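You operate a simulated robot arm through the tools that you are given. There is no shell and no other tool. Be economical: measure what you need, move in short steps, check, and stop when the job is done.

You are at the controls of a simulated two-armed robot. One attempt, no reset.

## Task
Measure the unmarked block beside the tape and stand the matching size plate in the holder.
Fine: use the tape, tab back at its case; push the holder along the table's edge till it stands before the block's middle. Set down upright: tape tab.
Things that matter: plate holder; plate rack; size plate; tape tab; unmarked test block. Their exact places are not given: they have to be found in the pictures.

Only the result counts: the job must be done as asked and must still hold three seconds after the hand-in. Knocking over, shifting, dropping, spilling or breaking anything else fails it.

## Robot
Two 7-joint arms with two-finger parallel grippers on one trunk, on a base that drives. Base frame: it is fixed to the floor where the robot stands at the start and does not move with it; the origin is under the middle of the robot, x ahead of it, y to its left, z up. Readings come in m, rad, newtons and seconds.
The left shoulder is at the start at [0.07, 0.13, 1.151], the right one opposite. With the tool pointing down near the work surface each hand reaches from about 0.1 to 0.5 m from the robot's upright axis, wherever it stands, measured 20 degrees to its own side. Places, roughly: unmarked test block [1.5, 0.25, 0.75]. Payload 1.57 kg a hand.
The TCP of each hand is the grasp point between the finger pads, 0.03 m short of the fingertips. In the tool frame z runs along the fingers and y along their closing line. Largest opening 0.08 m; finger width 0.017, thickness 0.012; the body of the gripper, 0.04 by 0.082 m, starts 0.08 m behind the TCP.
Orientation is that of the tool frame in the base frame, as [roll, pitch, yaw] about the fixed x, y, z axes, in that order (R = Rz(yaw) Ry(pitch) Rx(roll)). With the fingers straight down and closing along the base's y, the tool's x points along the base's -x, its y along +y and its z along -z.

## Interface
- The arms move only by the tool send_rows. It takes "left_increments", "right_increments" or both (then of equal length, played together; a hand with none holds still); each is a list of rows, each a list of 7 numbers: the closure, from 0 (fully open) to 1 (shut), then the shift along the tool's x, y, z in units of 25 mm (1.0 is 25 mm), then the turn, a rotation vector about the tool's x, y, z in units of 8 degrees (1.0 is 8 degrees). In form: [[jaw, x, y, z, ax, ay, az], ...]. A call has 1 to 12 rows; each row shifts and turns the commanded pose from where the row before left it, along the tool's axes as they then stand. A call with a number of a shift or a turn outside -1 to 1 is refused whole. A row lasts 0.2 s, in which the tool goes at most 0.05 m and 0.15 rad; a call with a longer step from one row to the next is refused whole, and so is a gripper value outside its range. A pose out of reach is approached as far as the arm can. The call stops where the force on the tool passes 40 N (or 10 N more than at its start, if that is more) or the arm is blocked; 0.2 s more then pass. The fingers move at their own pace (about 0.108 m/s each) and stop on an object; they squeeze with about 38 N. The grip force told is the motor's: it shows also when the fingers shut on nothing. Time passes only in rows, and 0.2 s behind the last, so rows that do not move let the fingers close. It gives the time, the measured TCP pose, the force on the tool (base axes), the opening and the grip force at its end, in the units of the frame above (readings bear some noise), with the torque about the TCP (base axes, N m) and any sound that the robot's microphone picked up.
- Cameras (640 x 400 px; columns grow to the right, rows downward): "scene" is now at [0.1314, 0.0144, 1.3689]; the picture's right is [0.20, -0.98, 0.00], its down [-0.65, -0.13, -0.75] and it looks along [0.73, 0.15, -0.66] (base axes); focal length 279 px, centre (320, 200). "left" rides on the left gripper at [0.072, 0.007, -0.122] in its tool frame; the picture's right is [-0.09, 1.00, 0.00], its down [-0.84, -0.08, -0.54] and it looks along [-0.54, -0.05, 0.84] (tool axes); focal length 238 px, centre (320, 200). "right" rides on the right gripper at [0.072, -0.007, -0.122] in its tool frame; the picture's right is [0.09, 1.00, 0.00], its down [-0.84, 0.08, -0.54] and it looks along [-0.54, 0.05, 0.84] (tool axes); focal length 238 px, centre (320, 200).
- capture(camera): a new picture of that camera. It takes no simulated time.
- slide_trunk(by): slides the trunk up (or, below 0, down) by that many m; the arms and the scene camera ride with it, the base frame stays. It gives what a move gives, with no picture.
- drive_base(legs): drives the robot by 1 to 6 legs, each [ahead, left, turn to the left] in m, m and rad, along the robot's own axes; the way and the turn of a leg run together, so that a leg with both is an arc; at most 1.5 m and 3.142 rad a leg. The arms and the cameras ride along, it lands a little off, and it stops where it bumps. It gives what a move gives.
- pan_tilt(pan, tilt): turns the head with the scene camera to pan (to the left, within 1.501 rad either way) and tilt (down, from -0.506 to 1.204), counted from straight ahead of the robot. It gives what a move gives.
- measure_at(camera, pixels): for up to 12 pixels [column, row] of the newest picture of that camera ("zoom" is the newest enlarged one), the place [x, y, z] in the base frame of the surface seen there, good to about 0.002 m. It takes no simulated time.
- close_up(camera, box): a new picture of the part [left, top, right, bottom] of that camera's present view, enlarged. It takes no simulated time.
- hand_in(): hands the job in; it is judged then, once.

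Work in short steps. Measure before you move; look again where a grasp or a placing could have gone wrong, and mend it. You have 80 turns and 78 pictures in all, those below and enlarged ones among them. Open the grippers and draw the arms clear of the work before you hand the job in, unless the task says otherwise.

The tools are called after "Emit:" by a JSON object that holds its "api" and its "payload". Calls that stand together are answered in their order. send_rows: Moves the arms, as the interface text tells. Its arguments: {"type":"object","properties":{"left_increments":{"type":"array"},"right_increments":{"type":"array"}},"required":[]} The other tools are called the same way: slide_trunk (by) slides the trunk up or down; drive_base (legs) drives the base; pan_tilt (pan, tilt) turns the head that bears the scene camera; capture (camera) takes a picture; measure_at (camera, pixels) gives the place of the surface under pixels of a picture; close_up (camera, box) takes an enlarged picture of a part of a camera's view; hand_in () hands the job in.

At the start:

```text
time_s: 0.0
left_eef_pos: [0.3853, 0.2533, 1.163]
left_ee_rot: [3.141, -0.001, -3.14]
left_force: [-0.8, -0.1, 0.0]
left_torque: [0.0, -0.01, 0.0]
left_finger_gap: 0.0801
left_gripper_force: 0.1
right_eef_pos: [0.3956, -0.1072, 1.1615]
right_ee_rot: [3.141, 0.0, 3.14]
right_force: [-1.1, -0.5, -0.4]
right_torque: [-0.04, 0.0, -0.01]
right_finger_gap: 0.0797
right_gripper_force: 0.1
trunk travel left (down, up): [-0.789, 0.151]
robot x, y, heading: [0.0003, -0.0027, -0.004]
head pan, tilt: [0.201, 0.726]
```

scene: 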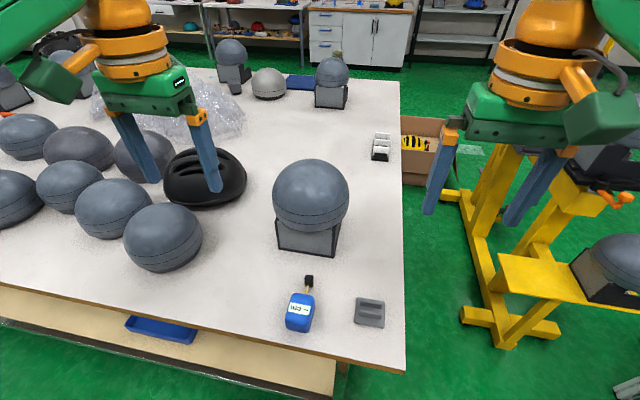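
right: 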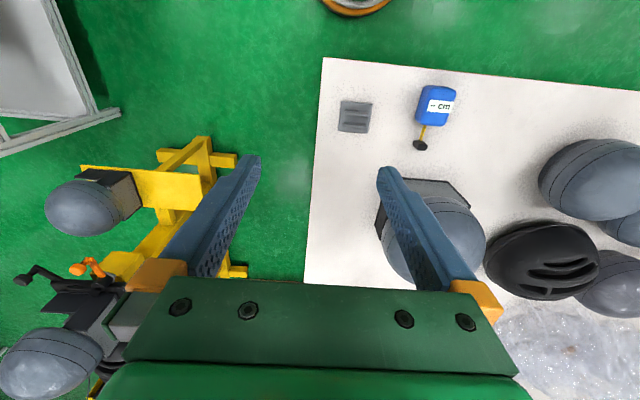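
left: 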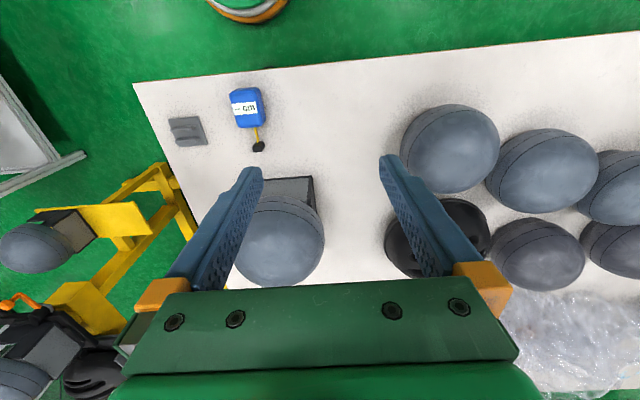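

The scene picture shows the tape (300,310), the holder-like grey piece (370,312), a block (310,215) and a white rack (380,147). I measure these places and enlarge the area.

Emit:
{"api": "measure_at", "payload": {"camera": "scene", "pixels": [[300, 310], [308, 281], [370, 303], [355, 322], [384, 325], [306, 237], [280, 250], [335, 255], [310, 190], [381, 147], [404, 370], [398, 85]]}}

Emit:
{"api": "close_up", "payload": {"camera": "scene", "box": [260, 230, 420, 340]}}

Emit:
{"api": "close_up", "payload": {"camera": "scene", "box": [350, 120, 430, 170]}}

```text
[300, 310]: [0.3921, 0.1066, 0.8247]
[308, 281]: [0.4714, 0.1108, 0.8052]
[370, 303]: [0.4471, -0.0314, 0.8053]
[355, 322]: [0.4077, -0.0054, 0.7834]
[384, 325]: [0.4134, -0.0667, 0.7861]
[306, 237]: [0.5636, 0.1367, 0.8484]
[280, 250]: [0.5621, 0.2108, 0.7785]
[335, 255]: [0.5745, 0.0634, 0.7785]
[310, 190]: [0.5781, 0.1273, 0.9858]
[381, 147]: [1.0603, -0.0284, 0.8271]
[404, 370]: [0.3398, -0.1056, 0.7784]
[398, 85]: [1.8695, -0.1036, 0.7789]
```

```text
3.64 times, centred on (340, 285) of scene
```

zoom: 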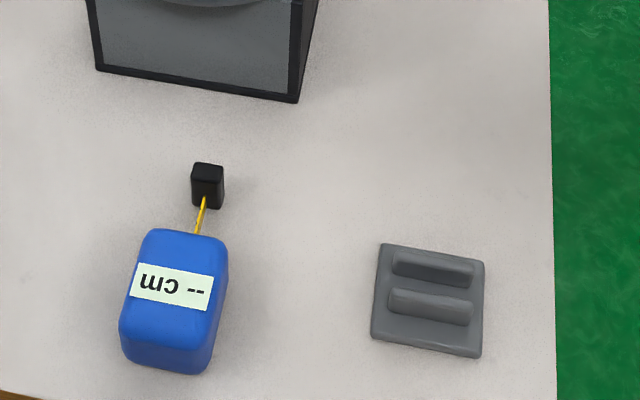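

```text
8.00 times, centred on (390, 145) of scene
```

zoom: 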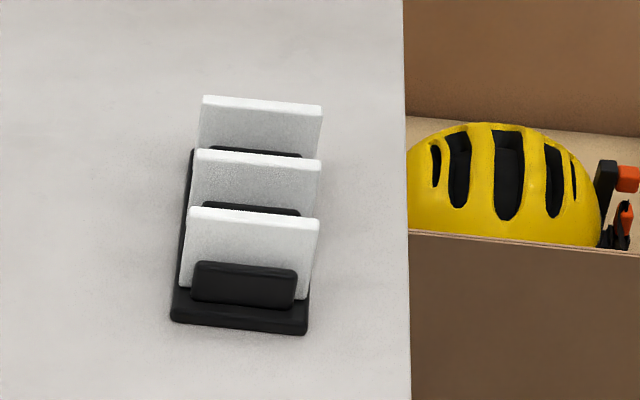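

The table top is at z=0.778 and the rack is at x≈1.06. The block should be around x=1.5, y=0.25, so I look there, near pixels (270-340,75).

Emit:
{"api": "close_up", "payload": {"camera": "scene", "box": [200, 30, 400, 155]}}

Emit:
{"api": "measure_at", "payload": {"camera": "scene", "pixels": [[268, 83], [300, 82], [332, 96], [233, 70], [290, 78], [313, 80], [340, 72], [232, 88]]}}

```text
3.20 times, centred on (300, 92) of scene
```

zoom: 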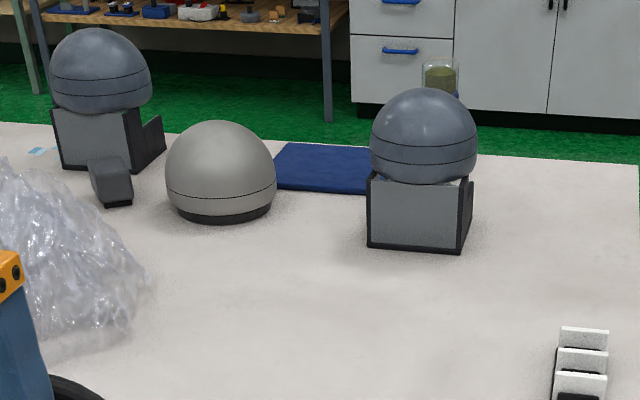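

```text
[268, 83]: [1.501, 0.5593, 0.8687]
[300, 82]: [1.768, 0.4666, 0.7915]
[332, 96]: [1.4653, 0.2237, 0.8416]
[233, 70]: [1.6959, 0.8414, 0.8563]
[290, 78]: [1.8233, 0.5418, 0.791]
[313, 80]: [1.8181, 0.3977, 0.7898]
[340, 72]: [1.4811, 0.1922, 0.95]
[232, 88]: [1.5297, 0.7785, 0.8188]
```

The item at [1.5,0.25] looks like a helmet on a stand, so I survey further before deciding which one is the block.

Emit:
{"api": "pan_tilt", "payload": {"pan": 0.0, "tilt": 0.35}}

Emit:
{"api": "capture", "payload": {"camera": "scene"}}

Emit:
{"api": "pan_tilt", "payload": {"pan": 0.9, "tilt": 0.6}}

Emit:
{"api": "capture", "payload": {"camera": "scene"}}

Emit:
{"api": "pan_tilt", "payload": {"pan": -0.9, "tilt": 0.6}}

Emit:
{"api": "capture", "payload": {"camera": "scene"}}

```text
time_s: 0.8
left_eef_pos: [0.3841, 0.2527, 1.1637]
left_ee_rot: [-3.14, 0.0, -3.14]
left_force: [-0.9, 0.4, -0.1]
left_torque: [-0.02, 0.01, 0.0]
left_finger_gap: 0.0801
left_gripper_force: 0.1
right_eef_pos: [0.3966, -0.1078, 1.1627]
right_ee_rot: [3.141, -0.001, -3.141]
right_force: [0.1, -0.8, 0.3]
right_torque: [0.01, -0.01, 0.01]
right_finger_gap: 0.0798
right_gripper_force: 0.2
trunk travel left (down, up): [-0.789, 0.151]
robot x, y, heading: [0.0015, 0.0008, 0.004]
head pan, tilt: [0.0, 0.351]
```

```text
71 pictures are left
```

scene: 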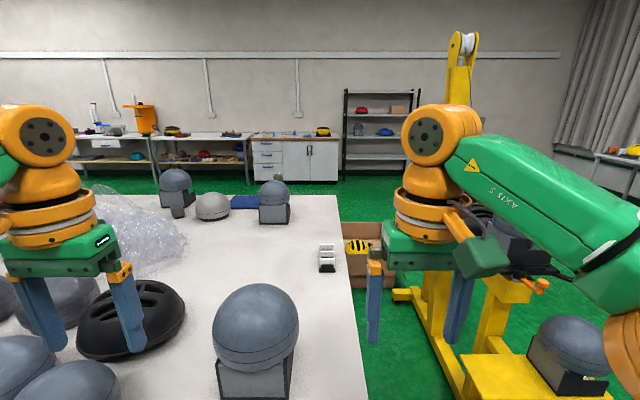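

```text
time_s: 2.0
left_eef_pos: [0.3855, 0.2521, 1.1623]
left_ee_rot: [3.14, -0.001, -3.138]
left_force: [-0.1, 1.1, -1.2]
left_torque: [-0.02, -0.01, -0.02]
left_finger_gap: 0.0798
left_gripper_force: 0.1
right_eef_pos: [0.3955, -0.1065, 1.1627]
right_ee_rot: [3.141, -0.001, 3.14]
right_force: [-0.2, 0.3, 0.5]
right_torque: [0.0, 0.0, -0.02]
right_finger_gap: 0.0802
right_gripper_force: 0.0
trunk travel left (down, up): [-0.789, 0.151]
robot x, y, heading: [0.0043, 0.0017, -0.003]
head pan, tilt: [0.901, 0.6]
```

```text
70 pictures are left
```

scene: 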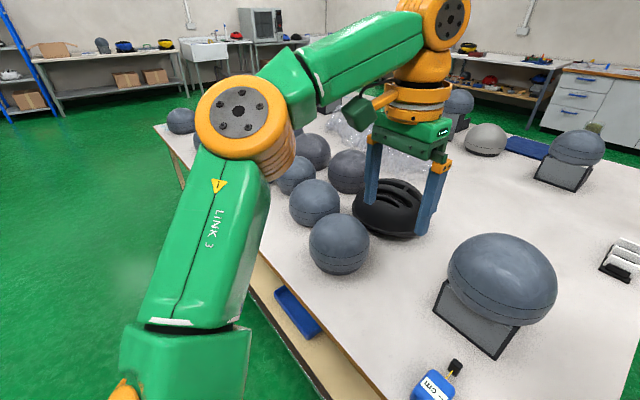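

```text
time_s: 3.9
left_eef_pos: [0.3841, 0.2536, 1.1629]
left_ee_rot: [-3.141, 0.0, -3.139]
left_force: [-1.1, -0.4, 0.5]
left_torque: [-0.02, 0.0, 0.0]
left_finger_gap: 0.0799
left_gripper_force: 0.1
right_eef_pos: [0.3965, -0.1068, 1.1624]
right_ee_rot: [3.141, -0.001, -3.141]
right_force: [0.6, -0.5, 0.3]
right_torque: [0.03, 0.04, -0.03]
right_finger_gap: 0.08
right_gripper_force: 0.1
trunk travel left (down, up): [-0.789, 0.151]
robot x, y, heading: [0.002, -0.0016, 0.004]
head pan, tilt: [-0.901, 0.6]
```

```text
69 pictures are left
```

scene: 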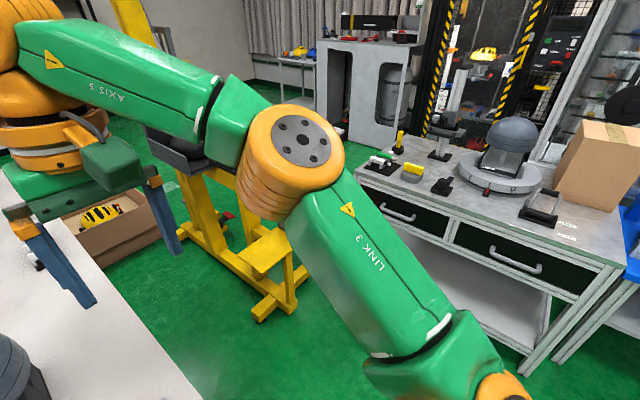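

Nothing else is clearly a test block yet. I raise the trunk and look steeply from higher up to see behind the helmets.

Emit:
{"api": "slide_trunk", "payload": {"by": 0.15}}

Emit:
{"api": "pan_tilt", "payload": {"pan": 0.15, "tilt": 0.55}}

Emit:
{"api": "capture", "payload": {"camera": "scene"}}

Emit:
{"api": "close_up", "payload": {"camera": "scene", "box": [180, 60, 400, 200]}}

```text
time_s: 5.6
left_eef_pos: [0.3846, 0.2519, 1.3122]
left_ee_rot: [-3.141, -0.001, -3.14]
left_force: [0.5, -0.8, 0.4]
left_torque: [-0.02, -0.01, -0.03]
left_finger_gap: 0.08
left_gripper_force: 0.1
right_eef_pos: [0.3981, -0.1074, 1.312]
right_ee_rot: [-3.141, 0.0, 3.141]
right_force: [0.5, 0.2, -0.3]
right_torque: [0.03, 0.04, -0.01]
right_finger_gap: 0.0801
right_gripper_force: 0.0
trunk travel left (down, up): [-0.939, 0.001]
robot x, y, heading: [-0.0012, -0.0019, 0.003]
head pan, tilt: [-0.901, 0.6]
```

```text
time_s: 6.9
left_eef_pos: [0.385, 0.2528, 1.3125]
left_ee_rot: [-3.141, 0.001, -3.139]
left_force: [-0.6, 0.8, 0.2]
left_torque: [-0.02, -0.01, 0.02]
left_finger_gap: 0.0798
left_gripper_force: 0.1
right_eef_pos: [0.3973, -0.1064, 1.3125]
right_ee_rot: [-3.141, 0.0, 3.141]
right_force: [-0.7, 0.3, 0.6]
right_torque: [-0.01, 0.0, 0.03]
right_finger_gap: 0.0797
right_gripper_force: 0.1
trunk travel left (down, up): [-0.939, 0.001]
robot x, y, heading: [0.0004, -0.0023, 0.003]
head pan, tilt: [0.15, 0.55]
```

```text
68 pictures are left
```

scene: 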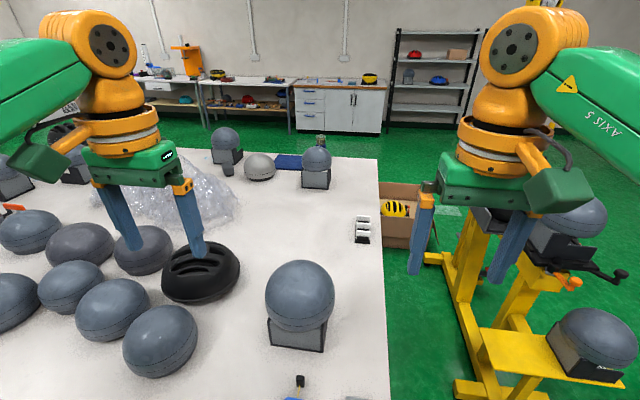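

```text
2.86 times, centred on (290, 130) of scene
```

zoom: 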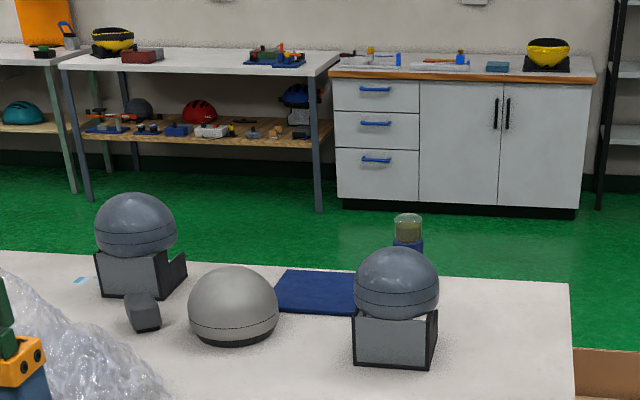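

There is something behind the far helmet at zoom (408,232). I measure it and other points.

Emit:
{"api": "measure_at", "payload": {"camera": "zoom", "pixels": [[408, 243], [408, 222], [143, 312], [395, 342], [360, 362], [427, 365], [435, 330], [550, 282], [320, 300]]}}

Emit:
{"api": "measure_at", "payload": {"camera": "scene", "pixels": [[462, 260], [440, 258], [510, 340], [585, 360], [480, 360], [600, 300]]}}

```text
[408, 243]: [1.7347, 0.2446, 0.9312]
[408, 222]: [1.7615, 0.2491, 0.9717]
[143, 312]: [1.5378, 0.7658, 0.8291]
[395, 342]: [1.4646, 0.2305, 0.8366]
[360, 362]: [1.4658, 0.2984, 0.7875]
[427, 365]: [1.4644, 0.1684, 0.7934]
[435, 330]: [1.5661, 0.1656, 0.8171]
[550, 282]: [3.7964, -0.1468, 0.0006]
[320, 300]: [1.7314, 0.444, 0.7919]
```

```text
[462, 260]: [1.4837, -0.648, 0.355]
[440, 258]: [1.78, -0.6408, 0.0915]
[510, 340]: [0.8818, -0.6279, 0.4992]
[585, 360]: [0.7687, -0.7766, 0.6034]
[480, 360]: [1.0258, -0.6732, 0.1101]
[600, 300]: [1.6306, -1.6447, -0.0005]
```

The stand at [1.515,0.23] fits the rough place, but something may be hidden behind it. I drive left to look from the side.

Emit:
{"api": "drive_base", "payload": {"legs": [[-0.1, 0.9, 0]]}}

Emit:
{"api": "pan_tilt", "payload": {"pan": -0.3, "tilt": 0.5}}

Emit:
{"api": "capture", "payload": {"camera": "scene"}}

Emit:
{"api": "close_up", "payload": {"camera": "scene", "box": [200, 60, 440, 210]}}

```text
time_s: 11.6
left_eef_pos: [0.2879, 1.1438, 1.3134]
left_ee_rot: [3.139, -0.001, 3.14]
left_force: [0.1, 0.2, -0.4]
left_torque: [0.02, 0.0, 0.03]
left_finger_gap: 0.08
left_gripper_force: 0.1
right_eef_pos: [0.2978, 0.7841, 1.3124]
right_ee_rot: [3.14, 0.0, 3.14]
right_force: [-0.6, 0.2, -0.1]
right_torque: [0.0, -0.04, -0.02]
right_finger_gap: 0.08
right_gripper_force: 0.0
trunk travel left (down, up): [-0.939, 0.001]
robot x, y, heading: [-0.1011, 0.8969, -0.001]
head pan, tilt: [0.15, 0.55]
```

```text
time_s: 12.5
left_eef_pos: [0.2876, 1.1468, 1.3131]
left_ee_rot: [-3.14, -0.001, 3.14]
left_force: [0.8, -0.2, -0.1]
left_torque: [-0.03, -0.01, 0.01]
left_finger_gap: 0.08
left_gripper_force: 0.0
right_eef_pos: [0.2978, 0.7869, 1.313]
right_ee_rot: [-3.141, 0.0, 3.14]
right_force: [0.6, 0.0, -0.6]
right_torque: [-0.01, -0.01, -0.01]
right_finger_gap: 0.0799
right_gripper_force: 0.0
trunk travel left (down, up): [-0.939, 0.001]
robot x, y, heading: [-0.0995, 0.8929, -0.003]
head pan, tilt: [-0.3, 0.499]
```

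```text
66 pictures are left
```

scene: 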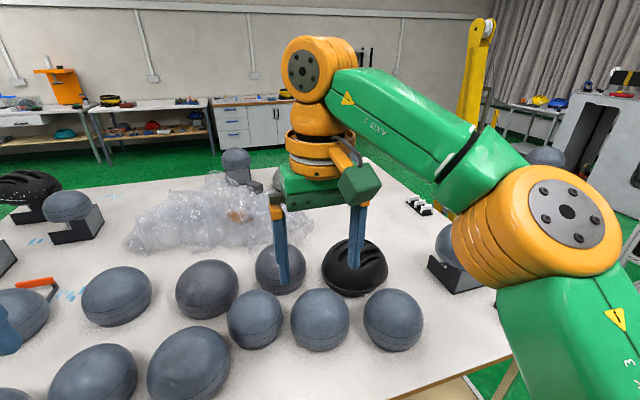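

```text
2.67 times, centred on (320, 135) of scene
```

zoom: 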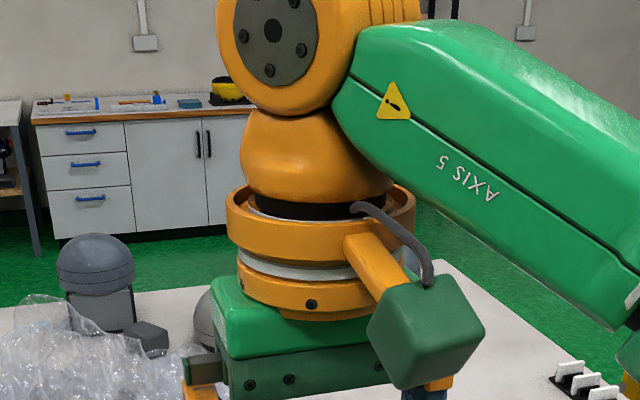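

The right arm blocks the view. I turn the base so that the gap between the arms faces the spot.

Emit:
{"api": "drive_base", "payload": {"legs": [[0, 0, -0.4]]}}

Emit:
{"api": "pan_tilt", "payload": {"pan": 0.0, "tilt": 0.4}}

Emit:
{"api": "close_up", "payload": {"camera": "scene", "box": [200, 110, 440, 260]}}

```text
time_s: 14.1
left_eef_pos: [0.3567, 0.9802, 1.3125]
left_ee_rot: [-3.141, 0.0, 2.742]
left_force: [0.3, -0.1, -0.5]
left_torque: [-0.02, -0.01, -0.01]
left_finger_gap: 0.0798
left_gripper_force: 0.1
right_eef_pos: [0.2256, 0.6434, 1.3139]
right_ee_rot: [-3.139, 0.0, 2.741]
right_force: [-0.1, -0.4, 0.2]
right_torque: [-0.01, -0.01, -0.01]
right_finger_gap: 0.08
right_gripper_force: 0.1
trunk travel left (down, up): [-0.939, 0.001]
robot x, y, heading: [-0.1015, 0.8942, -0.398]
head pan, tilt: [-0.3, 0.499]
```

```text
time_s: 14.9
left_eef_pos: [0.3558, 0.9777, 1.3131]
left_ee_rot: [3.141, 0.0, 2.741]
left_force: [-0.2, -0.5, 0.2]
left_torque: [0.01, 0.04, -0.01]
left_finger_gap: 0.0801
left_gripper_force: 0.1
right_eef_pos: [0.2254, 0.642, 1.3137]
right_ee_rot: [-3.141, 0.0, 2.741]
right_force: [0.7, 0.4, -0.6]
right_torque: [0.01, -0.01, 0.01]
right_finger_gap: 0.0799
right_gripper_force: 0.1
trunk travel left (down, up): [-0.939, 0.001]
robot x, y, heading: [-0.1013, 0.899, -0.397]
head pan, tilt: [0.0, 0.4]
```

```text
2.67 times, centred on (320, 185) of scene
```

zoom: 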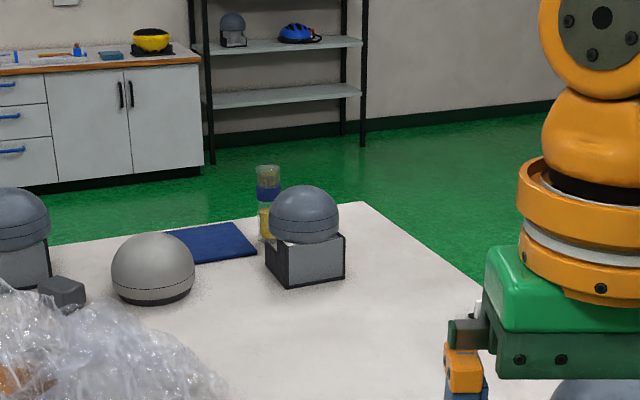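

Behind the stand there's only a bottle visible. I go to the right side of the table to look from there and see the hidden remainder as well as the rack.

Emit:
{"api": "drive_base", "payload": {"legs": [[0, 0, 0.4], [0, -1.4, 0], [0, 0, 0.4]]}}

Emit:
{"api": "pan_tilt", "payload": {"pan": 0.0, "tilt": 0.45}}

Emit:
{"api": "capture", "payload": {"camera": "scene"}}

Emit:
{"api": "close_up", "payload": {"camera": "scene", "box": [210, 80, 450, 230]}}

```text
time_s: 24.3
left_eef_pos: [0.1707, -0.1116, 1.3121]
left_ee_rot: [3.14, -0.002, -2.711]
left_force: [-0.3, 0.4, -0.3]
left_torque: [0.01, -0.01, -0.01]
left_finger_gap: 0.08
left_gripper_force: 0.1
right_eef_pos: [0.3319, -0.4356, 1.3118]
right_ee_rot: [3.14, 0.001, -2.715]
right_force: [0.9, -0.2, 0.2]
right_torque: [-0.01, 0.04, 0.03]
right_finger_gap: 0.0802
right_gripper_force: 0.0
trunk travel left (down, up): [-0.939, 0.001]
robot x, y, heading: [-0.0736, -0.5028, 0.424]
head pan, tilt: [0.0, 0.4]
```

```text
time_s: 25.0
left_eef_pos: [0.1717, -0.1104, 1.3138]
left_ee_rot: [-3.141, 0.001, -2.712]
left_force: [0.6, 0.6, 0.6]
left_torque: [-0.03, -0.02, -0.02]
left_finger_gap: 0.0799
left_gripper_force: 0.1
right_eef_pos: [0.3299, -0.4338, 1.312]
right_ee_rot: [-3.14, -0.001, -2.713]
right_force: [0.7, 0.2, -0.5]
right_torque: [-0.02, -0.05, -0.02]
right_finger_gap: 0.0801
right_gripper_force: 0.1
trunk travel left (down, up): [-0.939, 0.001]
robot x, y, heading: [-0.0749, -0.5023, 0.429]
head pan, tilt: [0.0, 0.45]
```

```text
63 pictures are left
```

scene: 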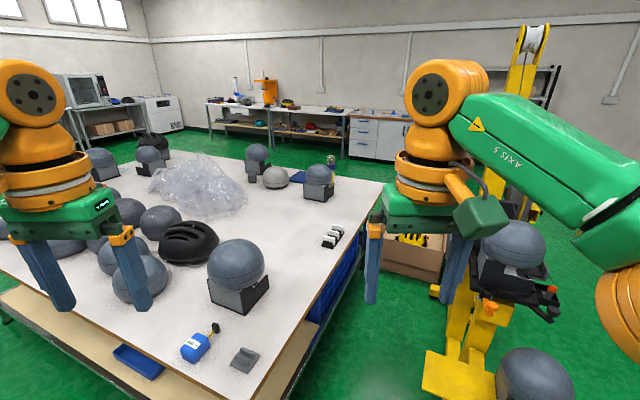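

```text
2.67 times, centred on (330, 155) of scene
```

zoom: 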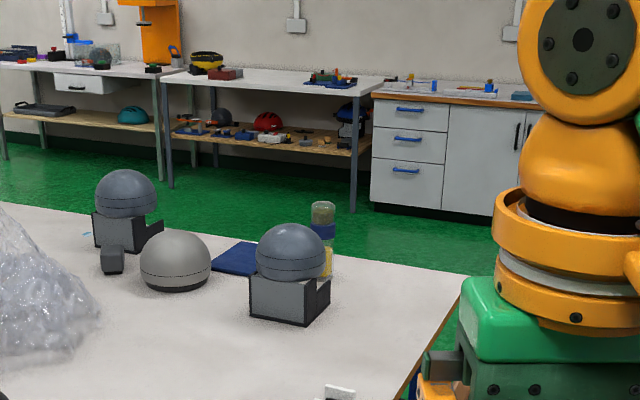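

No hidden block shows up. I look closely at the near stand with the tape and holder, and at the rack.

Emit:
{"api": "close_up", "payload": {"camera": "scene", "box": [160, 225, 320, 385]}}

Emit:
{"api": "measure_at", "payload": {"camera": "zoom", "pixels": [[265, 215], [195, 265], [300, 315], [435, 240], [219, 412], [145, 455], [130, 490], [215, 335], [300, 510], [345, 530], [390, 520], [350, 590]]}}

Emit:
{"api": "close_up", "payload": {"camera": "scene", "box": [300, 210, 380, 260]}}

Emit:
{"api": "measure_at", "payload": {"camera": "scene", "pixels": [[305, 325], [328, 285], [345, 250], [140, 360], [60, 325], [410, 262], [450, 365], [490, 390]]}}

```text
2.50 times, centred on (240, 305) of scene
```

zoom: 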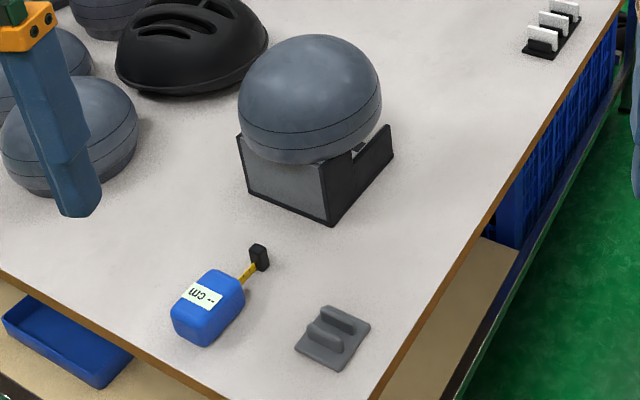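

```text
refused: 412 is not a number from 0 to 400
```

```text
8.00 times, centred on (340, 235) of scene
```

zoom: 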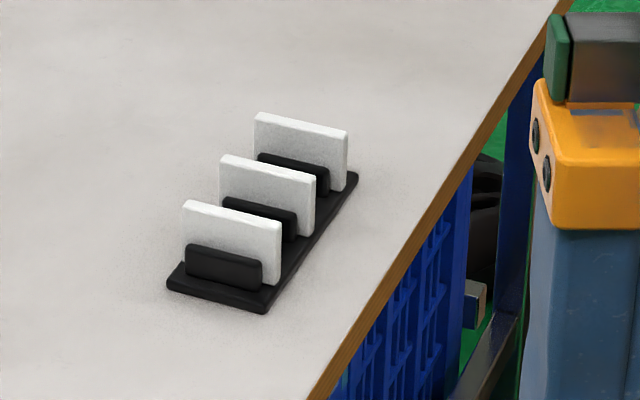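

```text
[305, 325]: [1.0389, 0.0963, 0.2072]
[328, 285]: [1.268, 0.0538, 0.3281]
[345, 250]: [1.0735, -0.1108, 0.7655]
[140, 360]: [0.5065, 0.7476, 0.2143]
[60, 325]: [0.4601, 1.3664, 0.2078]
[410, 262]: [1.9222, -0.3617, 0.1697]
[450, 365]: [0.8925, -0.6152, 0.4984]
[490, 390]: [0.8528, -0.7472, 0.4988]
```

The plates show blank backs from here and nothing obvious at the rough place. I enlarge the far stand strongly and the far-left small block.

Emit:
{"api": "close_up", "payload": {"camera": "scene", "box": [290, 155, 354, 205]}}

Emit:
{"api": "close_up", "payload": {"camera": "scene", "box": [230, 140, 294, 190]}}

Emit:
{"api": "close_up", "payload": {"camera": "scene", "box": [180, 230, 308, 310]}}

```text
8.00 times, centred on (322, 180) of scene
```

zoom: 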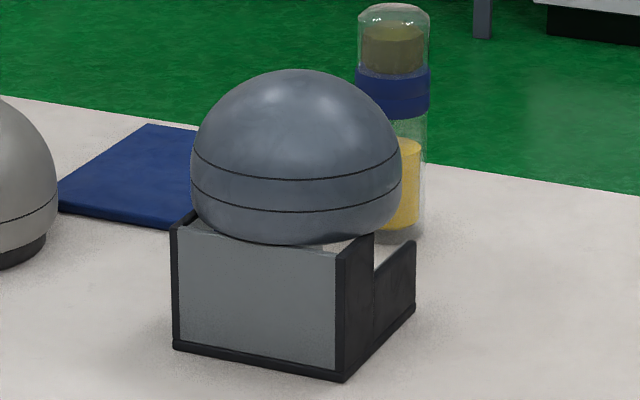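

```text
8.00 times, centred on (262, 165) of scene
```

zoom: 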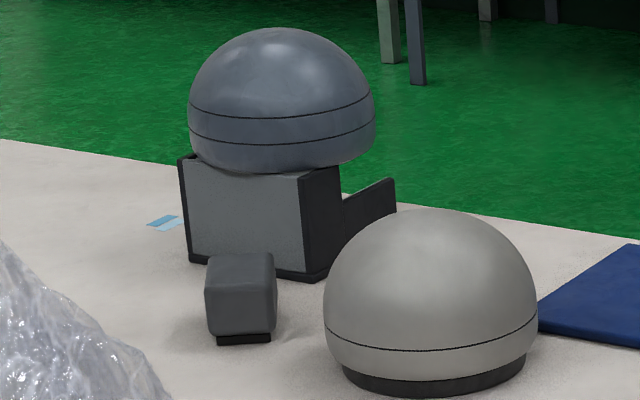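

```text
5.00 times, centred on (244, 270) of scene
```

zoom: 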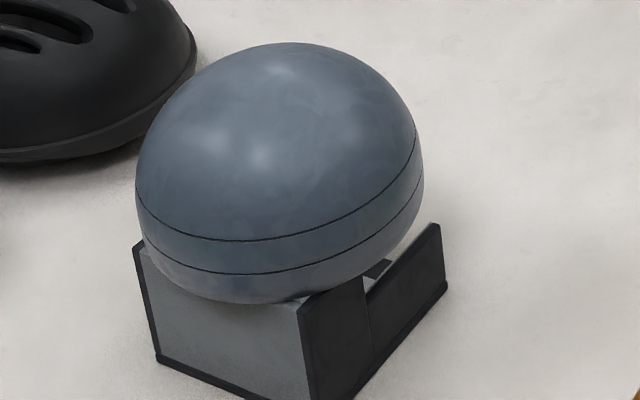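

No block is visible from the near side; the tape's blade also has only 9 cm of free table before the near stand. I drive around the table's left end to view the far side.

Emit:
{"api": "drive_base", "payload": {"legs": [[0, 0, -0.43], [0, 1.5, 0], [0, 1.5, 0], [1.5, 0.15, 0], [1.2, 0, 0], [0, 0, -2.2]]}}

Emit:
{"api": "pan_tilt", "payload": {"pan": 0.0, "tilt": 0.35}}

Emit:
{"api": "capture", "payload": {"camera": "scene"}}

```text
refused: leg 4 is longer than a leg can be; nothing moved
```

```text
time_s: 25.6
left_eef_pos: [0.171, -0.1109, 1.3131]
left_ee_rot: [-3.141, 0.0, -2.712]
left_force: [-1.1, 0.8, -0.2]
left_torque: [0.02, 0.0, 0.01]
left_finger_gap: 0.0802
left_gripper_force: 0.0
right_eef_pos: [0.3316, -0.4348, 1.3129]
right_ee_rot: [-3.141, 0.001, -2.714]
right_force: [0.0, 0.1, -0.6]
right_torque: [0.05, 0.0, -0.05]
right_finger_gap: 0.08
right_gripper_force: 0.1
trunk travel left (down, up): [-0.939, 0.001]
robot x, y, heading: [-0.0719, -0.5037, 0.424]
head pan, tilt: [0.0, 0.351]
```

```text
56 pictures are left
```

scene: 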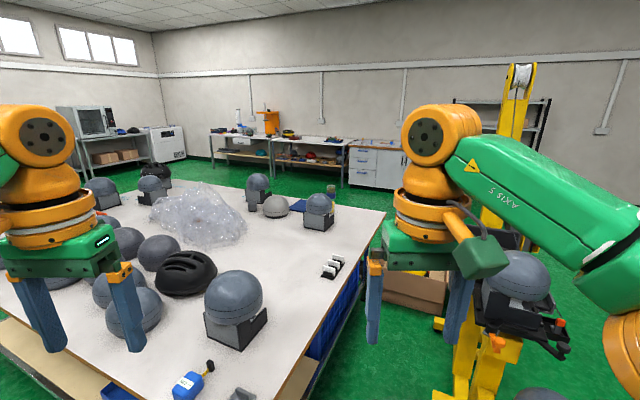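

Leg 4 was slightly too long; I redo the route with shorter legs.

Emit:
{"api": "drive_base", "payload": {"legs": [[0, 0, -0.43], [0, 1.5, 0], [0, 1.5, 0], [1.45, 0.15, 0], [1.25, 0, 0], [0, 0, -2.2]]}}

Emit:
{"api": "capture", "payload": {"camera": "scene"}}

```text
time_s: 59.1
left_eef_pos: [2.5997, 2.3813, 1.3137]
left_ee_rot: [3.141, 0.0, 1.101]
left_force: [-0.1, 0.4, -0.2]
left_torque: [-0.03, 0.01, 0.01]
left_finger_gap: 0.0801
left_gripper_force: 0.1
right_eef_pos: [2.2729, 2.5341, 1.3123]
right_ee_rot: [3.139, 0.0, 1.101]
right_force: [0.6, 0.1, -1.3]
right_torque: [0.02, 0.02, 0.0]
right_finger_gap: 0.0802
right_gripper_force: 0.1
trunk travel left (down, up): [-0.939, 0.001]
robot x, y, heading: [2.5452, 2.841, -2.044]
head pan, tilt: [0.0, 0.351]
```

```text
55 pictures are left
```

scene: 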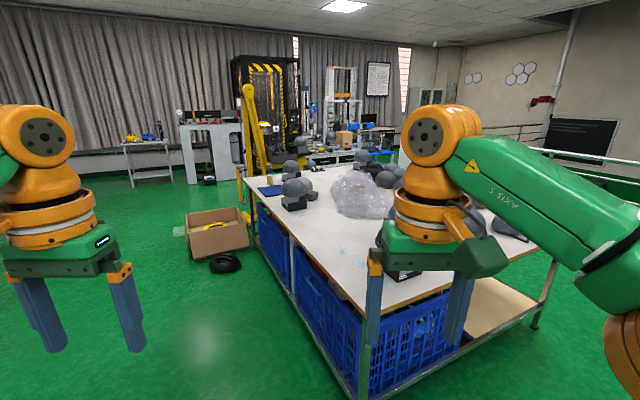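

The far aisle is clear. I face -x and slide along the far edge.

Emit:
{"api": "drive_base", "payload": {"legs": [[0, 0, -1.0976], [-0.15, 1.4, 0]]}}

Emit:
{"api": "drive_base", "payload": {"legs": [[0, 0.9, 0]]}}

Emit:
{"api": "pan_tilt", "payload": {"pan": 0.0, "tilt": 0.6}}

Emit:
{"api": "capture", "payload": {"camera": "scene"}}

```text
time_s: 68.8
left_eef_pos: [2.3077, 1.2125, 1.3123]
left_ee_rot: [3.141, 0.0, -0.007]
left_force: [-0.3, -0.3, -0.8]
left_torque: [-0.02, 0.02, 0.03]
left_finger_gap: 0.0801
left_gripper_force: 0.0
right_eef_pos: [2.2988, 1.5716, 1.3125]
right_ee_rot: [3.141, 0.0, -0.007]
right_force: [-0.3, 0.0, 0.1]
right_torque: [-0.03, 0.03, 0.01]
right_finger_gap: 0.0801
right_gripper_force: 0.0
trunk travel left (down, up): [-0.939, 0.001]
robot x, y, heading: [2.6937, 1.4594, 3.136]
head pan, tilt: [0.0, 0.351]
```

```text
time_s: 73.4
left_eef_pos: [2.3056, 0.3261, 1.3121]
left_ee_rot: [3.137, 0.0, -0.001]
left_force: [-0.1, 0.5, -0.1]
left_torque: [0.0, 0.0, 0.02]
left_finger_gap: 0.0799
left_gripper_force: 0.0
right_eef_pos: [2.295, 0.6842, 1.3128]
right_ee_rot: [3.14, -0.002, 0.001]
right_force: [-0.4, -0.1, 0.0]
right_torque: [-0.05, 0.02, -0.02]
right_finger_gap: 0.08
right_gripper_force: 0.1
trunk travel left (down, up): [-0.939, 0.001]
robot x, y, heading: [2.6936, 0.5734, 3.138]
head pan, tilt: [0.0, 0.351]
```

```text
time_s: 74.2
left_eef_pos: [2.3061, 0.3239, 1.3129]
left_ee_rot: [-3.141, -0.001, 0.001]
left_force: [-0.2, -0.2, -0.4]
left_torque: [0.01, 0.02, 0.0]
left_finger_gap: 0.0802
left_gripper_force: 0.0
right_eef_pos: [2.2955, 0.6846, 1.3133]
right_ee_rot: [3.141, -0.001, 0.0]
right_force: [0.5, 0.4, 0.3]
right_torque: [0.01, -0.03, 0.02]
right_finger_gap: 0.0801
right_gripper_force: 0.0
trunk travel left (down, up): [-0.939, 0.001]
robot x, y, heading: [2.6912, 0.5749, 3.14]
head pan, tilt: [0.0, 0.6]
```

```text
54 pictures are left
```

scene: 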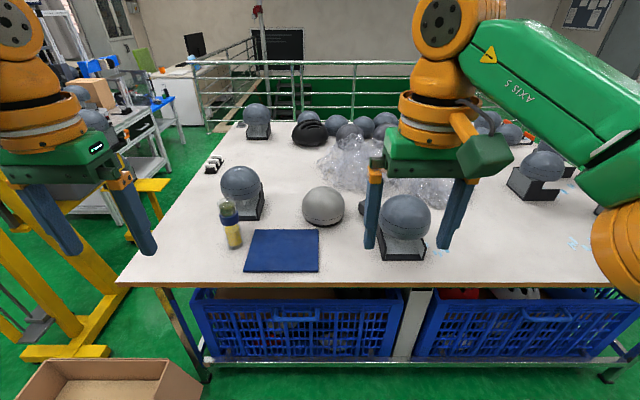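

Still no separate block appears. I enlarge the stand area and the rack, whose front faces now point to the camera.

Emit:
{"api": "close_up", "payload": {"camera": "scene", "box": [190, 145, 240, 180]}}

Emit:
{"api": "close_up", "payload": {"camera": "scene", "box": [200, 95, 380, 280]}}

```text
11.43 times, centred on (215, 162) of scene
```

zoom: 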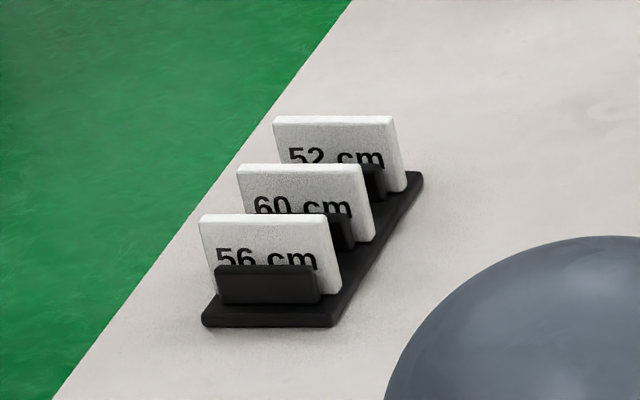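

```text
2.16 times, centred on (290, 188) of scene
```

zoom: 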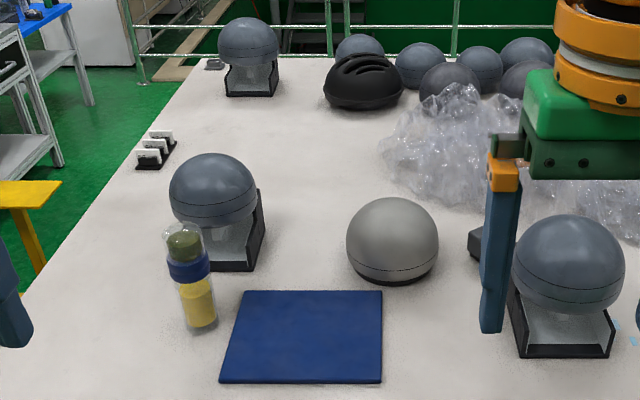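

The plates read 56, 60 and 52 cm, which are circumferences, so the "block" is a headform dome. I measure the candidate domes, checking for markings.

Emit:
{"api": "measure_at", "payload": {"camera": "zoom", "pixels": [[392, 240], [350, 250], [435, 250], [392, 280], [392, 200], [213, 200], [172, 195], [255, 195], [248, 45], [222, 45], [277, 45], [213, 157]]}}

Emit:
{"api": "close_up", "payload": {"camera": "scene", "box": [195, 90, 307, 160]}}

Emit:
{"api": "close_up", "payload": {"camera": "scene", "box": [205, 155, 360, 250]}}

```text
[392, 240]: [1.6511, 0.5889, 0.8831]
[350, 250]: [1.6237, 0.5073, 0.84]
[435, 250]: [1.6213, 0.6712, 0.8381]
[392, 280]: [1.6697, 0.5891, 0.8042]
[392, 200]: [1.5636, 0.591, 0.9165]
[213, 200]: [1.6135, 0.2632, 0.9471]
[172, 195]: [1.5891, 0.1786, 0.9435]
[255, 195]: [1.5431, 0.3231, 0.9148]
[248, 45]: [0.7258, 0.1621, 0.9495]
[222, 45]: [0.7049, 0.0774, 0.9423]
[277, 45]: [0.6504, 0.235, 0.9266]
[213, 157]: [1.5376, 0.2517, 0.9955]
```

```text
5.71 times, centred on (251, 125) of scene
```

zoom: 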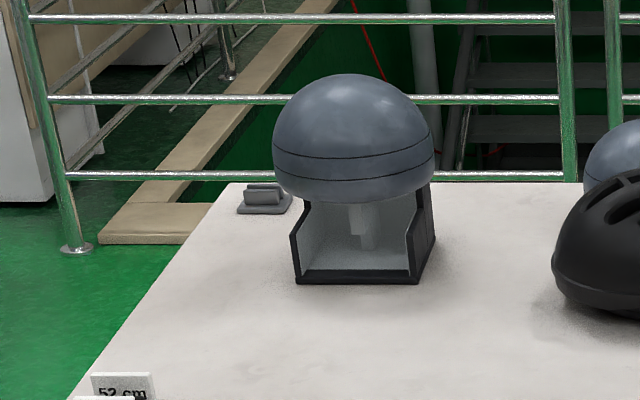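

```text
4.13 times, centred on (282, 202) of scene
```

zoom: 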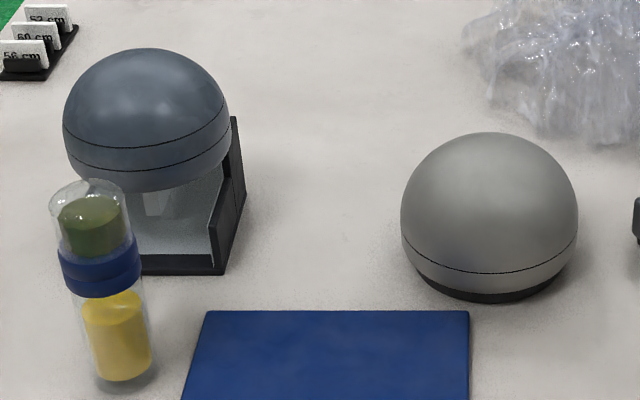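

The light dome at about (1.575,0.589) is unique, with a dashed guide line; a small dark box stands beside it at (1.54,0.77). I shift to see that box unobstructed and look close.

Emit:
{"api": "drive_base", "payload": {"legs": [[0, -0.2, 0]]}}

Emit:
{"api": "close_up", "payload": {"camera": "scene", "box": [260, 150, 420, 250]}}

Emit:
{"api": "measure_at", "payload": {"camera": "zoom", "pixels": [[100, 200], [200, 200], [300, 200], [400, 200], [100, 300], [200, 300], [300, 300], [400, 300]]}}

```text
time_s: 75.8
left_eef_pos: [2.3066, 0.5195, 1.3121]
left_ee_rot: [-3.137, 0.0, 0.003]
left_force: [0.7, -1.0, -0.3]
left_torque: [0.02, 0.01, 0.0]
left_finger_gap: 0.0799
left_gripper_force: 0.0
right_eef_pos: [2.2958, 0.8788, 1.3127]
right_ee_rot: [-3.138, 0.0, 0.001]
right_force: [-0.2, -0.1, -0.4]
right_torque: [0.03, 0.01, 0.02]
right_finger_gap: 0.0802
right_gripper_force: 0.2
trunk travel left (down, up): [-0.939, 0.001]
robot x, y, heading: [2.6918, 0.7786, 3.142]
head pan, tilt: [0.0, 0.6]
```

```text
4.00 times, centred on (340, 200) of scene
```

zoom: 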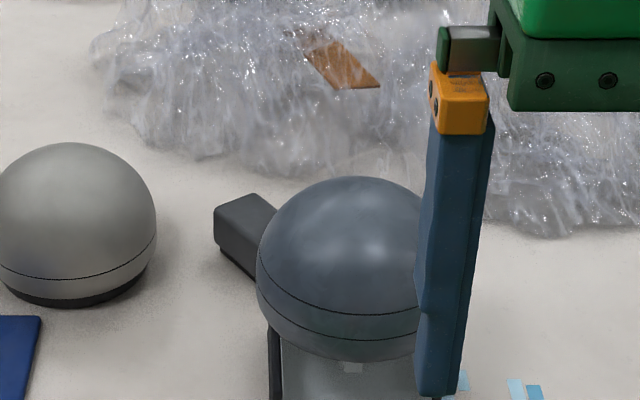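

```text
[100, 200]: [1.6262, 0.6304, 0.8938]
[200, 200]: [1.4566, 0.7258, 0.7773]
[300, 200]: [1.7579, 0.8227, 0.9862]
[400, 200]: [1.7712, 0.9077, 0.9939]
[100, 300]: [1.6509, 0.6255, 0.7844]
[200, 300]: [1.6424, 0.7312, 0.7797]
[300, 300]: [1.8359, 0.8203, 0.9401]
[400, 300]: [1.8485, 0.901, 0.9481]
```

I take points on the light dome's guide line to get its girth, and a fresh picture for the far headform's line.

Emit:
{"api": "measure_at", "payload": {"camera": "zoom", "pixels": [[2, 268], [30, 278], [60, 279], [90, 275], [120, 264], [140, 252], [153, 238], [60, 305], [110, 296], [145, 268], [60, 145]]}}

Emit:
{"api": "close_up", "payload": {"camera": "scene", "box": [140, 140, 300, 240]}}

```text
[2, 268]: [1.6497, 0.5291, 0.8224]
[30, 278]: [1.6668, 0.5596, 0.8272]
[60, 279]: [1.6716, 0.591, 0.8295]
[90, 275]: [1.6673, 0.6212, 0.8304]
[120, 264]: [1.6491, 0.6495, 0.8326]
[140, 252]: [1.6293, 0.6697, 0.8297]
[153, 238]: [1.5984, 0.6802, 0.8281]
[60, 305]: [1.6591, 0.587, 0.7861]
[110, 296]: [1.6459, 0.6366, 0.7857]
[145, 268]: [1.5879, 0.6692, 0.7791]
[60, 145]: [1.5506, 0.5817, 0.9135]
```

```text
4.00 times, centred on (220, 190) of scene
```

zoom: 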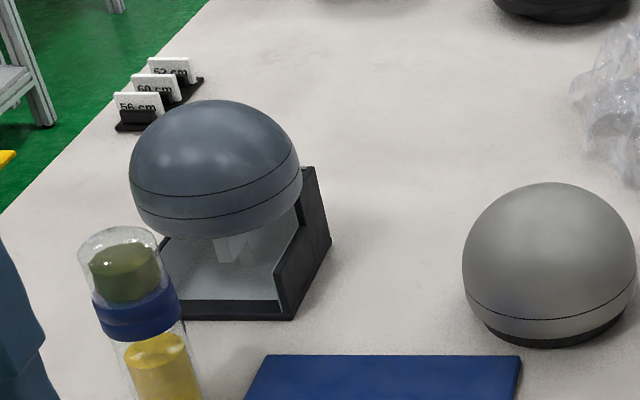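

I fit the far headform's line too.

Emit:
{"api": "measure_at", "payload": {"camera": "zoom", "pixels": [[136, 187], [150, 192], [175, 197], [205, 197], [235, 192], [260, 183], [280, 170], [292, 157], [215, 215], [550, 318], [480, 295], [625, 285]]}}

```text
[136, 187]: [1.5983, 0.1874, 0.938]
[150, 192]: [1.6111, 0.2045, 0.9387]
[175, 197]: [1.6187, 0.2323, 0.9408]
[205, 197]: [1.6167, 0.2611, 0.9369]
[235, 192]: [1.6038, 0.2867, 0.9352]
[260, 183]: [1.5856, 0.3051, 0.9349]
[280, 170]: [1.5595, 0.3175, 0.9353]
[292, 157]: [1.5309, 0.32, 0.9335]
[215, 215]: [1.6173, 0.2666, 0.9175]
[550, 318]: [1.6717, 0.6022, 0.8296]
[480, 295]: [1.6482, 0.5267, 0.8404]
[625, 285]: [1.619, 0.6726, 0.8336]
```

The light dome's girth fits 56 cm (R≈0.09); the far headform is scenery. I return to the near side to examine the tape.

Emit:
{"api": "drive_base", "payload": {"legs": [[0, -1.4, 0], [0, -0.65, 0], [0, 0, 3.14]]}}

Emit:
{"api": "drive_base", "payload": {"legs": [[-1.4, 0, 0], [-1.3, 0, 0]]}}

Emit:
{"api": "drive_base", "payload": {"legs": [[0, -1.45, 0], [0, -1.3, 0]]}}

```text
time_s: 93.3
left_eef_pos: [3.066, 3.0949, 1.3121]
left_ee_rot: [-3.14, -0.001, 3.114]
left_force: [-0.6, -0.3, 0.0]
left_torque: [0.03, 0.0, 0.01]
left_finger_gap: 0.0798
left_gripper_force: 0.0
right_eef_pos: [3.0663, 2.7335, 1.3133]
right_ee_rot: [3.14, 0.0, 3.11]
right_force: [0.8, 0.2, 0.0]
right_torque: [0.0, -0.01, 0.0]
right_finger_gap: 0.0801
right_gripper_force: 0.1
trunk travel left (down, up): [-0.939, 0.001]
robot x, y, heading: [2.6736, 2.8523, -0.027]
head pan, tilt: [0.0, 0.6]
```

```text
time_s: 106.6
left_eef_pos: [0.3234, 3.1567, 1.312]
left_ee_rot: [-3.141, -0.001, 3.137]
left_force: [0.6, 0.7, -0.4]
left_torque: [-0.02, 0.0, 0.0]
left_finger_gap: 0.0797
left_gripper_force: 0.0
right_eef_pos: [0.3322, 2.7968, 1.3127]
right_ee_rot: [-3.141, 0.0, 3.134]
right_force: [0.7, 0.2, 0.1]
right_torque: [0.01, 0.04, 0.0]
right_finger_gap: 0.08
right_gripper_force: 0.1
trunk travel left (down, up): [-0.939, 0.001]
robot x, y, heading: [-0.0647, 2.9016, -0.005]
head pan, tilt: [0.0, 0.6]
```

```text
time_s: 120.2
left_eef_pos: [0.3047, 0.3702, 1.3117]
left_ee_rot: [-3.14, 0.0, -3.142]
left_force: [-0.5, -0.6, 0.1]
left_torque: [-0.02, 0.0, 0.06]
left_finger_gap: 0.08
left_gripper_force: 0.2
right_eef_pos: [0.3153, 0.0099, 1.313]
right_ee_rot: [3.141, 0.002, 3.141]
right_force: [-0.4, 1.1, 0.3]
right_torque: [0.0, -0.01, 0.02]
right_finger_gap: 0.0799
right_gripper_force: 0.0
trunk travel left (down, up): [-0.939, 0.001]
robot x, y, heading: [-0.0836, 0.113, -0.002]
head pan, tilt: [0.0, 0.6]
```

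Now I look down at the tape and the near headform from here with the trunk up.

Emit:
{"api": "drive_base", "payload": {"legs": [[0.08, -0.03, 0]]}}

Emit:
{"api": "pan_tilt", "payload": {"pan": 0.0, "tilt": 0.85}}

Emit:
{"api": "capture", "payload": {"camera": "scene"}}

Emit:
{"api": "close_up", "payload": {"camera": "scene", "box": [250, 230, 440, 350]}}

```text
time_s: 121.2
left_eef_pos: [0.3743, 0.3415, 1.3161]
left_ee_rot: [-3.138, 0.01, -3.142]
left_force: [-1.0, -0.2, 0.0]
left_torque: [-0.05, -0.07, -0.02]
left_finger_gap: 0.0798
left_gripper_force: 0.0
right_eef_pos: [0.3841, -0.0166, 1.3167]
right_ee_rot: [-3.139, 0.009, -3.141]
right_force: [-1.9, 0.5, 0.7]
right_torque: [-0.03, -0.12, -0.01]
right_finger_gap: 0.08
right_gripper_force: 0.0
trunk travel left (down, up): [-0.939, 0.001]
robot x, y, heading: [-0.0039, 0.0851, -0.002]
head pan, tilt: [0.0, 0.6]
```

```text
time_s: 122.0
left_eef_pos: [0.3813, 0.3389, 1.3137]
left_ee_rot: [3.14, 0.001, -3.141]
left_force: [0.2, -0.2, -0.1]
left_torque: [0.01, -0.02, 0.04]
left_finger_gap: 0.0801
left_gripper_force: 0.0
right_eef_pos: [0.393, -0.0203, 1.3134]
right_ee_rot: [3.141, 0.001, -3.141]
right_force: [-0.7, -0.5, 0.9]
right_torque: [0.0, 0.0, 0.0]
right_finger_gap: 0.08
right_gripper_force: 0.1
trunk travel left (down, up): [-0.939, 0.001]
robot x, y, heading: [0.0041, 0.0905, 0.001]
head pan, tilt: [0.0, 0.85]
```

```text
47 pictures are left
```

scene: 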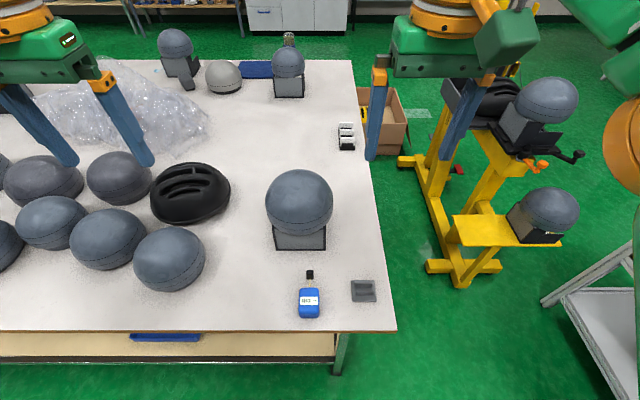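

```text
3.33 times, centred on (345, 290) of scene
```

zoom: 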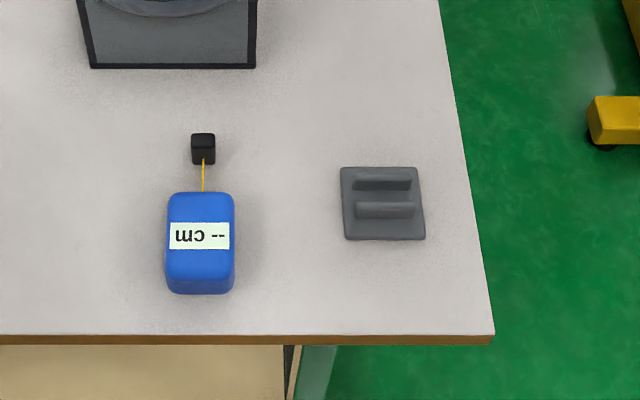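

The tape lies along +x (case 200,243; tab 203,147 in zoom). I measure tape, tab, holder precisely, and then the near headform's line.

Emit:
{"api": "measure_at", "payload": {"camera": "zoom", "pixels": [[203, 140], [193, 143], [213, 143], [203, 180], [200, 200], [200, 285], [170, 243], [232, 243], [342, 170], [415, 170], [346, 236], [422, 236]]}}

Emit:
{"api": "close_up", "payload": {"camera": "scene", "box": [250, 160, 346, 260]}}

Emit:
{"api": "measure_at", "payload": {"camera": "scene", "pixels": [[363, 283], [363, 293], [363, 287], [346, 125], [342, 150], [354, 148], [339, 127], [353, 127], [190, 200], [170, 250]]}}

```text
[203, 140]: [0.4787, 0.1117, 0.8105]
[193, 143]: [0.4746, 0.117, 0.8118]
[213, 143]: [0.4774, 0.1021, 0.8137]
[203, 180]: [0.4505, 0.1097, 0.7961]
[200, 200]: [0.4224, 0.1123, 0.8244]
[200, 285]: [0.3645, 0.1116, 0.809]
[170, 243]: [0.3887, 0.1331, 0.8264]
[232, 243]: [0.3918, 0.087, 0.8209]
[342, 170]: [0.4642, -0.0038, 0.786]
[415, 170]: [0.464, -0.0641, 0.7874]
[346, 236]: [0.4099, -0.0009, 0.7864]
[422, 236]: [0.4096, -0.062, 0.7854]
```

```text
4.00 times, centred on (298, 210) of scene
```

zoom: 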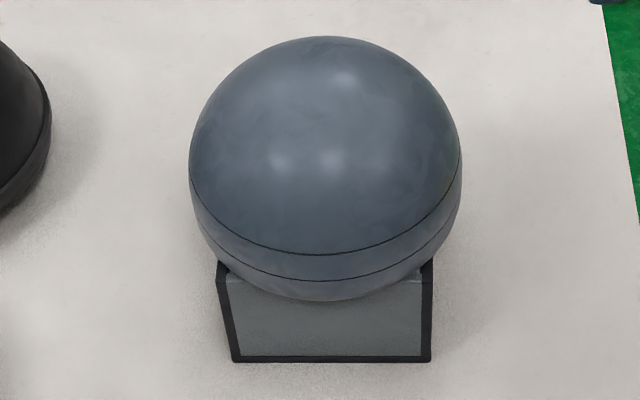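

```text
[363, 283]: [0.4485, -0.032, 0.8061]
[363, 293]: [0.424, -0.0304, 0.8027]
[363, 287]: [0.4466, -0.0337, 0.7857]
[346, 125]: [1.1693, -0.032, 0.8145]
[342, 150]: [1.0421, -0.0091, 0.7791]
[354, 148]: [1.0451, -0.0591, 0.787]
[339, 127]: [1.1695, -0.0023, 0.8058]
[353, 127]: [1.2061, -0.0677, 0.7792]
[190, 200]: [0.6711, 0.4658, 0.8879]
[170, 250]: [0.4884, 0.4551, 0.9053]
```

I fit the near headform's lines from zoom pixels.

Emit:
{"api": "measure_at", "payload": {"camera": "zoom", "pixels": [[197, 195], [220, 222], [255, 242], [300, 253], [345, 253], [390, 242], [430, 218], [455, 188], [320, 280], [250, 265], [400, 265], [325, 40]]}}

```text
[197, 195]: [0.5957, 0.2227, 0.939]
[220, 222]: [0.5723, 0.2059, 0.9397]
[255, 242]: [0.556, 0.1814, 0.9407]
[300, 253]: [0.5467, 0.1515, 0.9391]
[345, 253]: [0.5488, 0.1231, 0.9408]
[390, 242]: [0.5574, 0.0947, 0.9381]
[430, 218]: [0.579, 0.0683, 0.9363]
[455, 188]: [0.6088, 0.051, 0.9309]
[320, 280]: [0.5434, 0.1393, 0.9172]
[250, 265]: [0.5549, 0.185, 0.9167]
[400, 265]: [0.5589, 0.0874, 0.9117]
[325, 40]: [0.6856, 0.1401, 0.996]
```

Circle fits give about 59 cm for the near headform and 56–57 cm for the light dome. I'll test how the tape behaves: lower the trunk and bring the right hand above the tab at (0.476,0.110).

Emit:
{"api": "slide_trunk", "payload": {"by": -0.15}}

Emit:
{"api": "send_rows", "payload": {"right_increments": [[0.2, -0.27, 0.43, 0.95, 0, 0, 0], [0.2, -0.27, 0.43, 0.95, 0, 0, 0], [0.2, -0.27, 0.43, 0.95, 0, 0, 0], [0.2, -0.27, 0.43, 0.95, 0, 0, 0], [0.2, -0.27, 0.43, 0.95, 0, 0, 0], [0.2, -0.27, 0.43, 0.95, 0, 0, 0], [0.3, -0.27, 0.43, 0.95, 0, 0, 0], [0.4, -0.27, 0.43, 0.95, 0, 0, 0], [0.4, -0.27, 0.43, 0.95, 0, 0, 0], [0.4, -0.27, 0.43, 0.95, 0, 0, 0], [0.4, -0.27, 0.43, 0.95, 0, 0, 0], [0.4, -0.27, 0.43, 0.95, 0, 0, 0]]}}

Emit:
{"api": "capture", "payload": {"camera": "right"}}

```text
time_s: 123.8
left_eef_pos: [0.3844, 0.3382, 1.163]
left_ee_rot: [-3.141, -0.001, -3.141]
left_force: [0.2, 0.5, -0.3]
left_torque: [-0.05, -0.03, 0.01]
left_finger_gap: 0.0799
left_gripper_force: 0.1
right_eef_pos: [0.3948, -0.0222, 1.1626]
right_ee_rot: [3.141, 0.0, -3.141]
right_force: [0.7, -0.4, -0.3]
right_torque: [-0.01, 0.03, 0.02]
right_finger_gap: 0.0799
right_gripper_force: 0.0
trunk travel left (down, up): [-0.789, 0.151]
robot x, y, heading: [0.002, 0.0828, -0.001]
head pan, tilt: [0.0, 0.85]
```

```text
time_s: 126.4
left_eef_pos: [0.3853, 0.3389, 1.1636]
left_ee_rot: [-3.141, 0.0, 3.141]
left_force: [-0.4, -0.3, 0.3]
left_torque: [0.01, 0.0, 0.0]
left_finger_gap: 0.0797
left_gripper_force: 0.2
right_eef_pos: [0.4425, 0.087, 0.8953]
right_ee_rot: [-3.141, 0.0, 3.138]
right_force: [-0.4, -0.3, 0.6]
right_torque: [-0.01, 0.0, -0.02]
right_finger_gap: 0.048
right_gripper_force: 0.0
right hand out of reach, approached as far as the arm can: row 10, 11, 12
trunk travel left (down, up): [-0.789, 0.151]
robot x, y, heading: [0.0026, 0.0843, 0.001]
head pan, tilt: [0.0, 0.85]
```

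```text
44 pictures are left
```

right: 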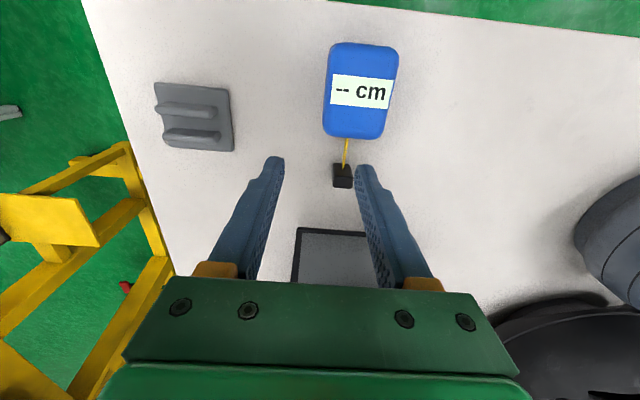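

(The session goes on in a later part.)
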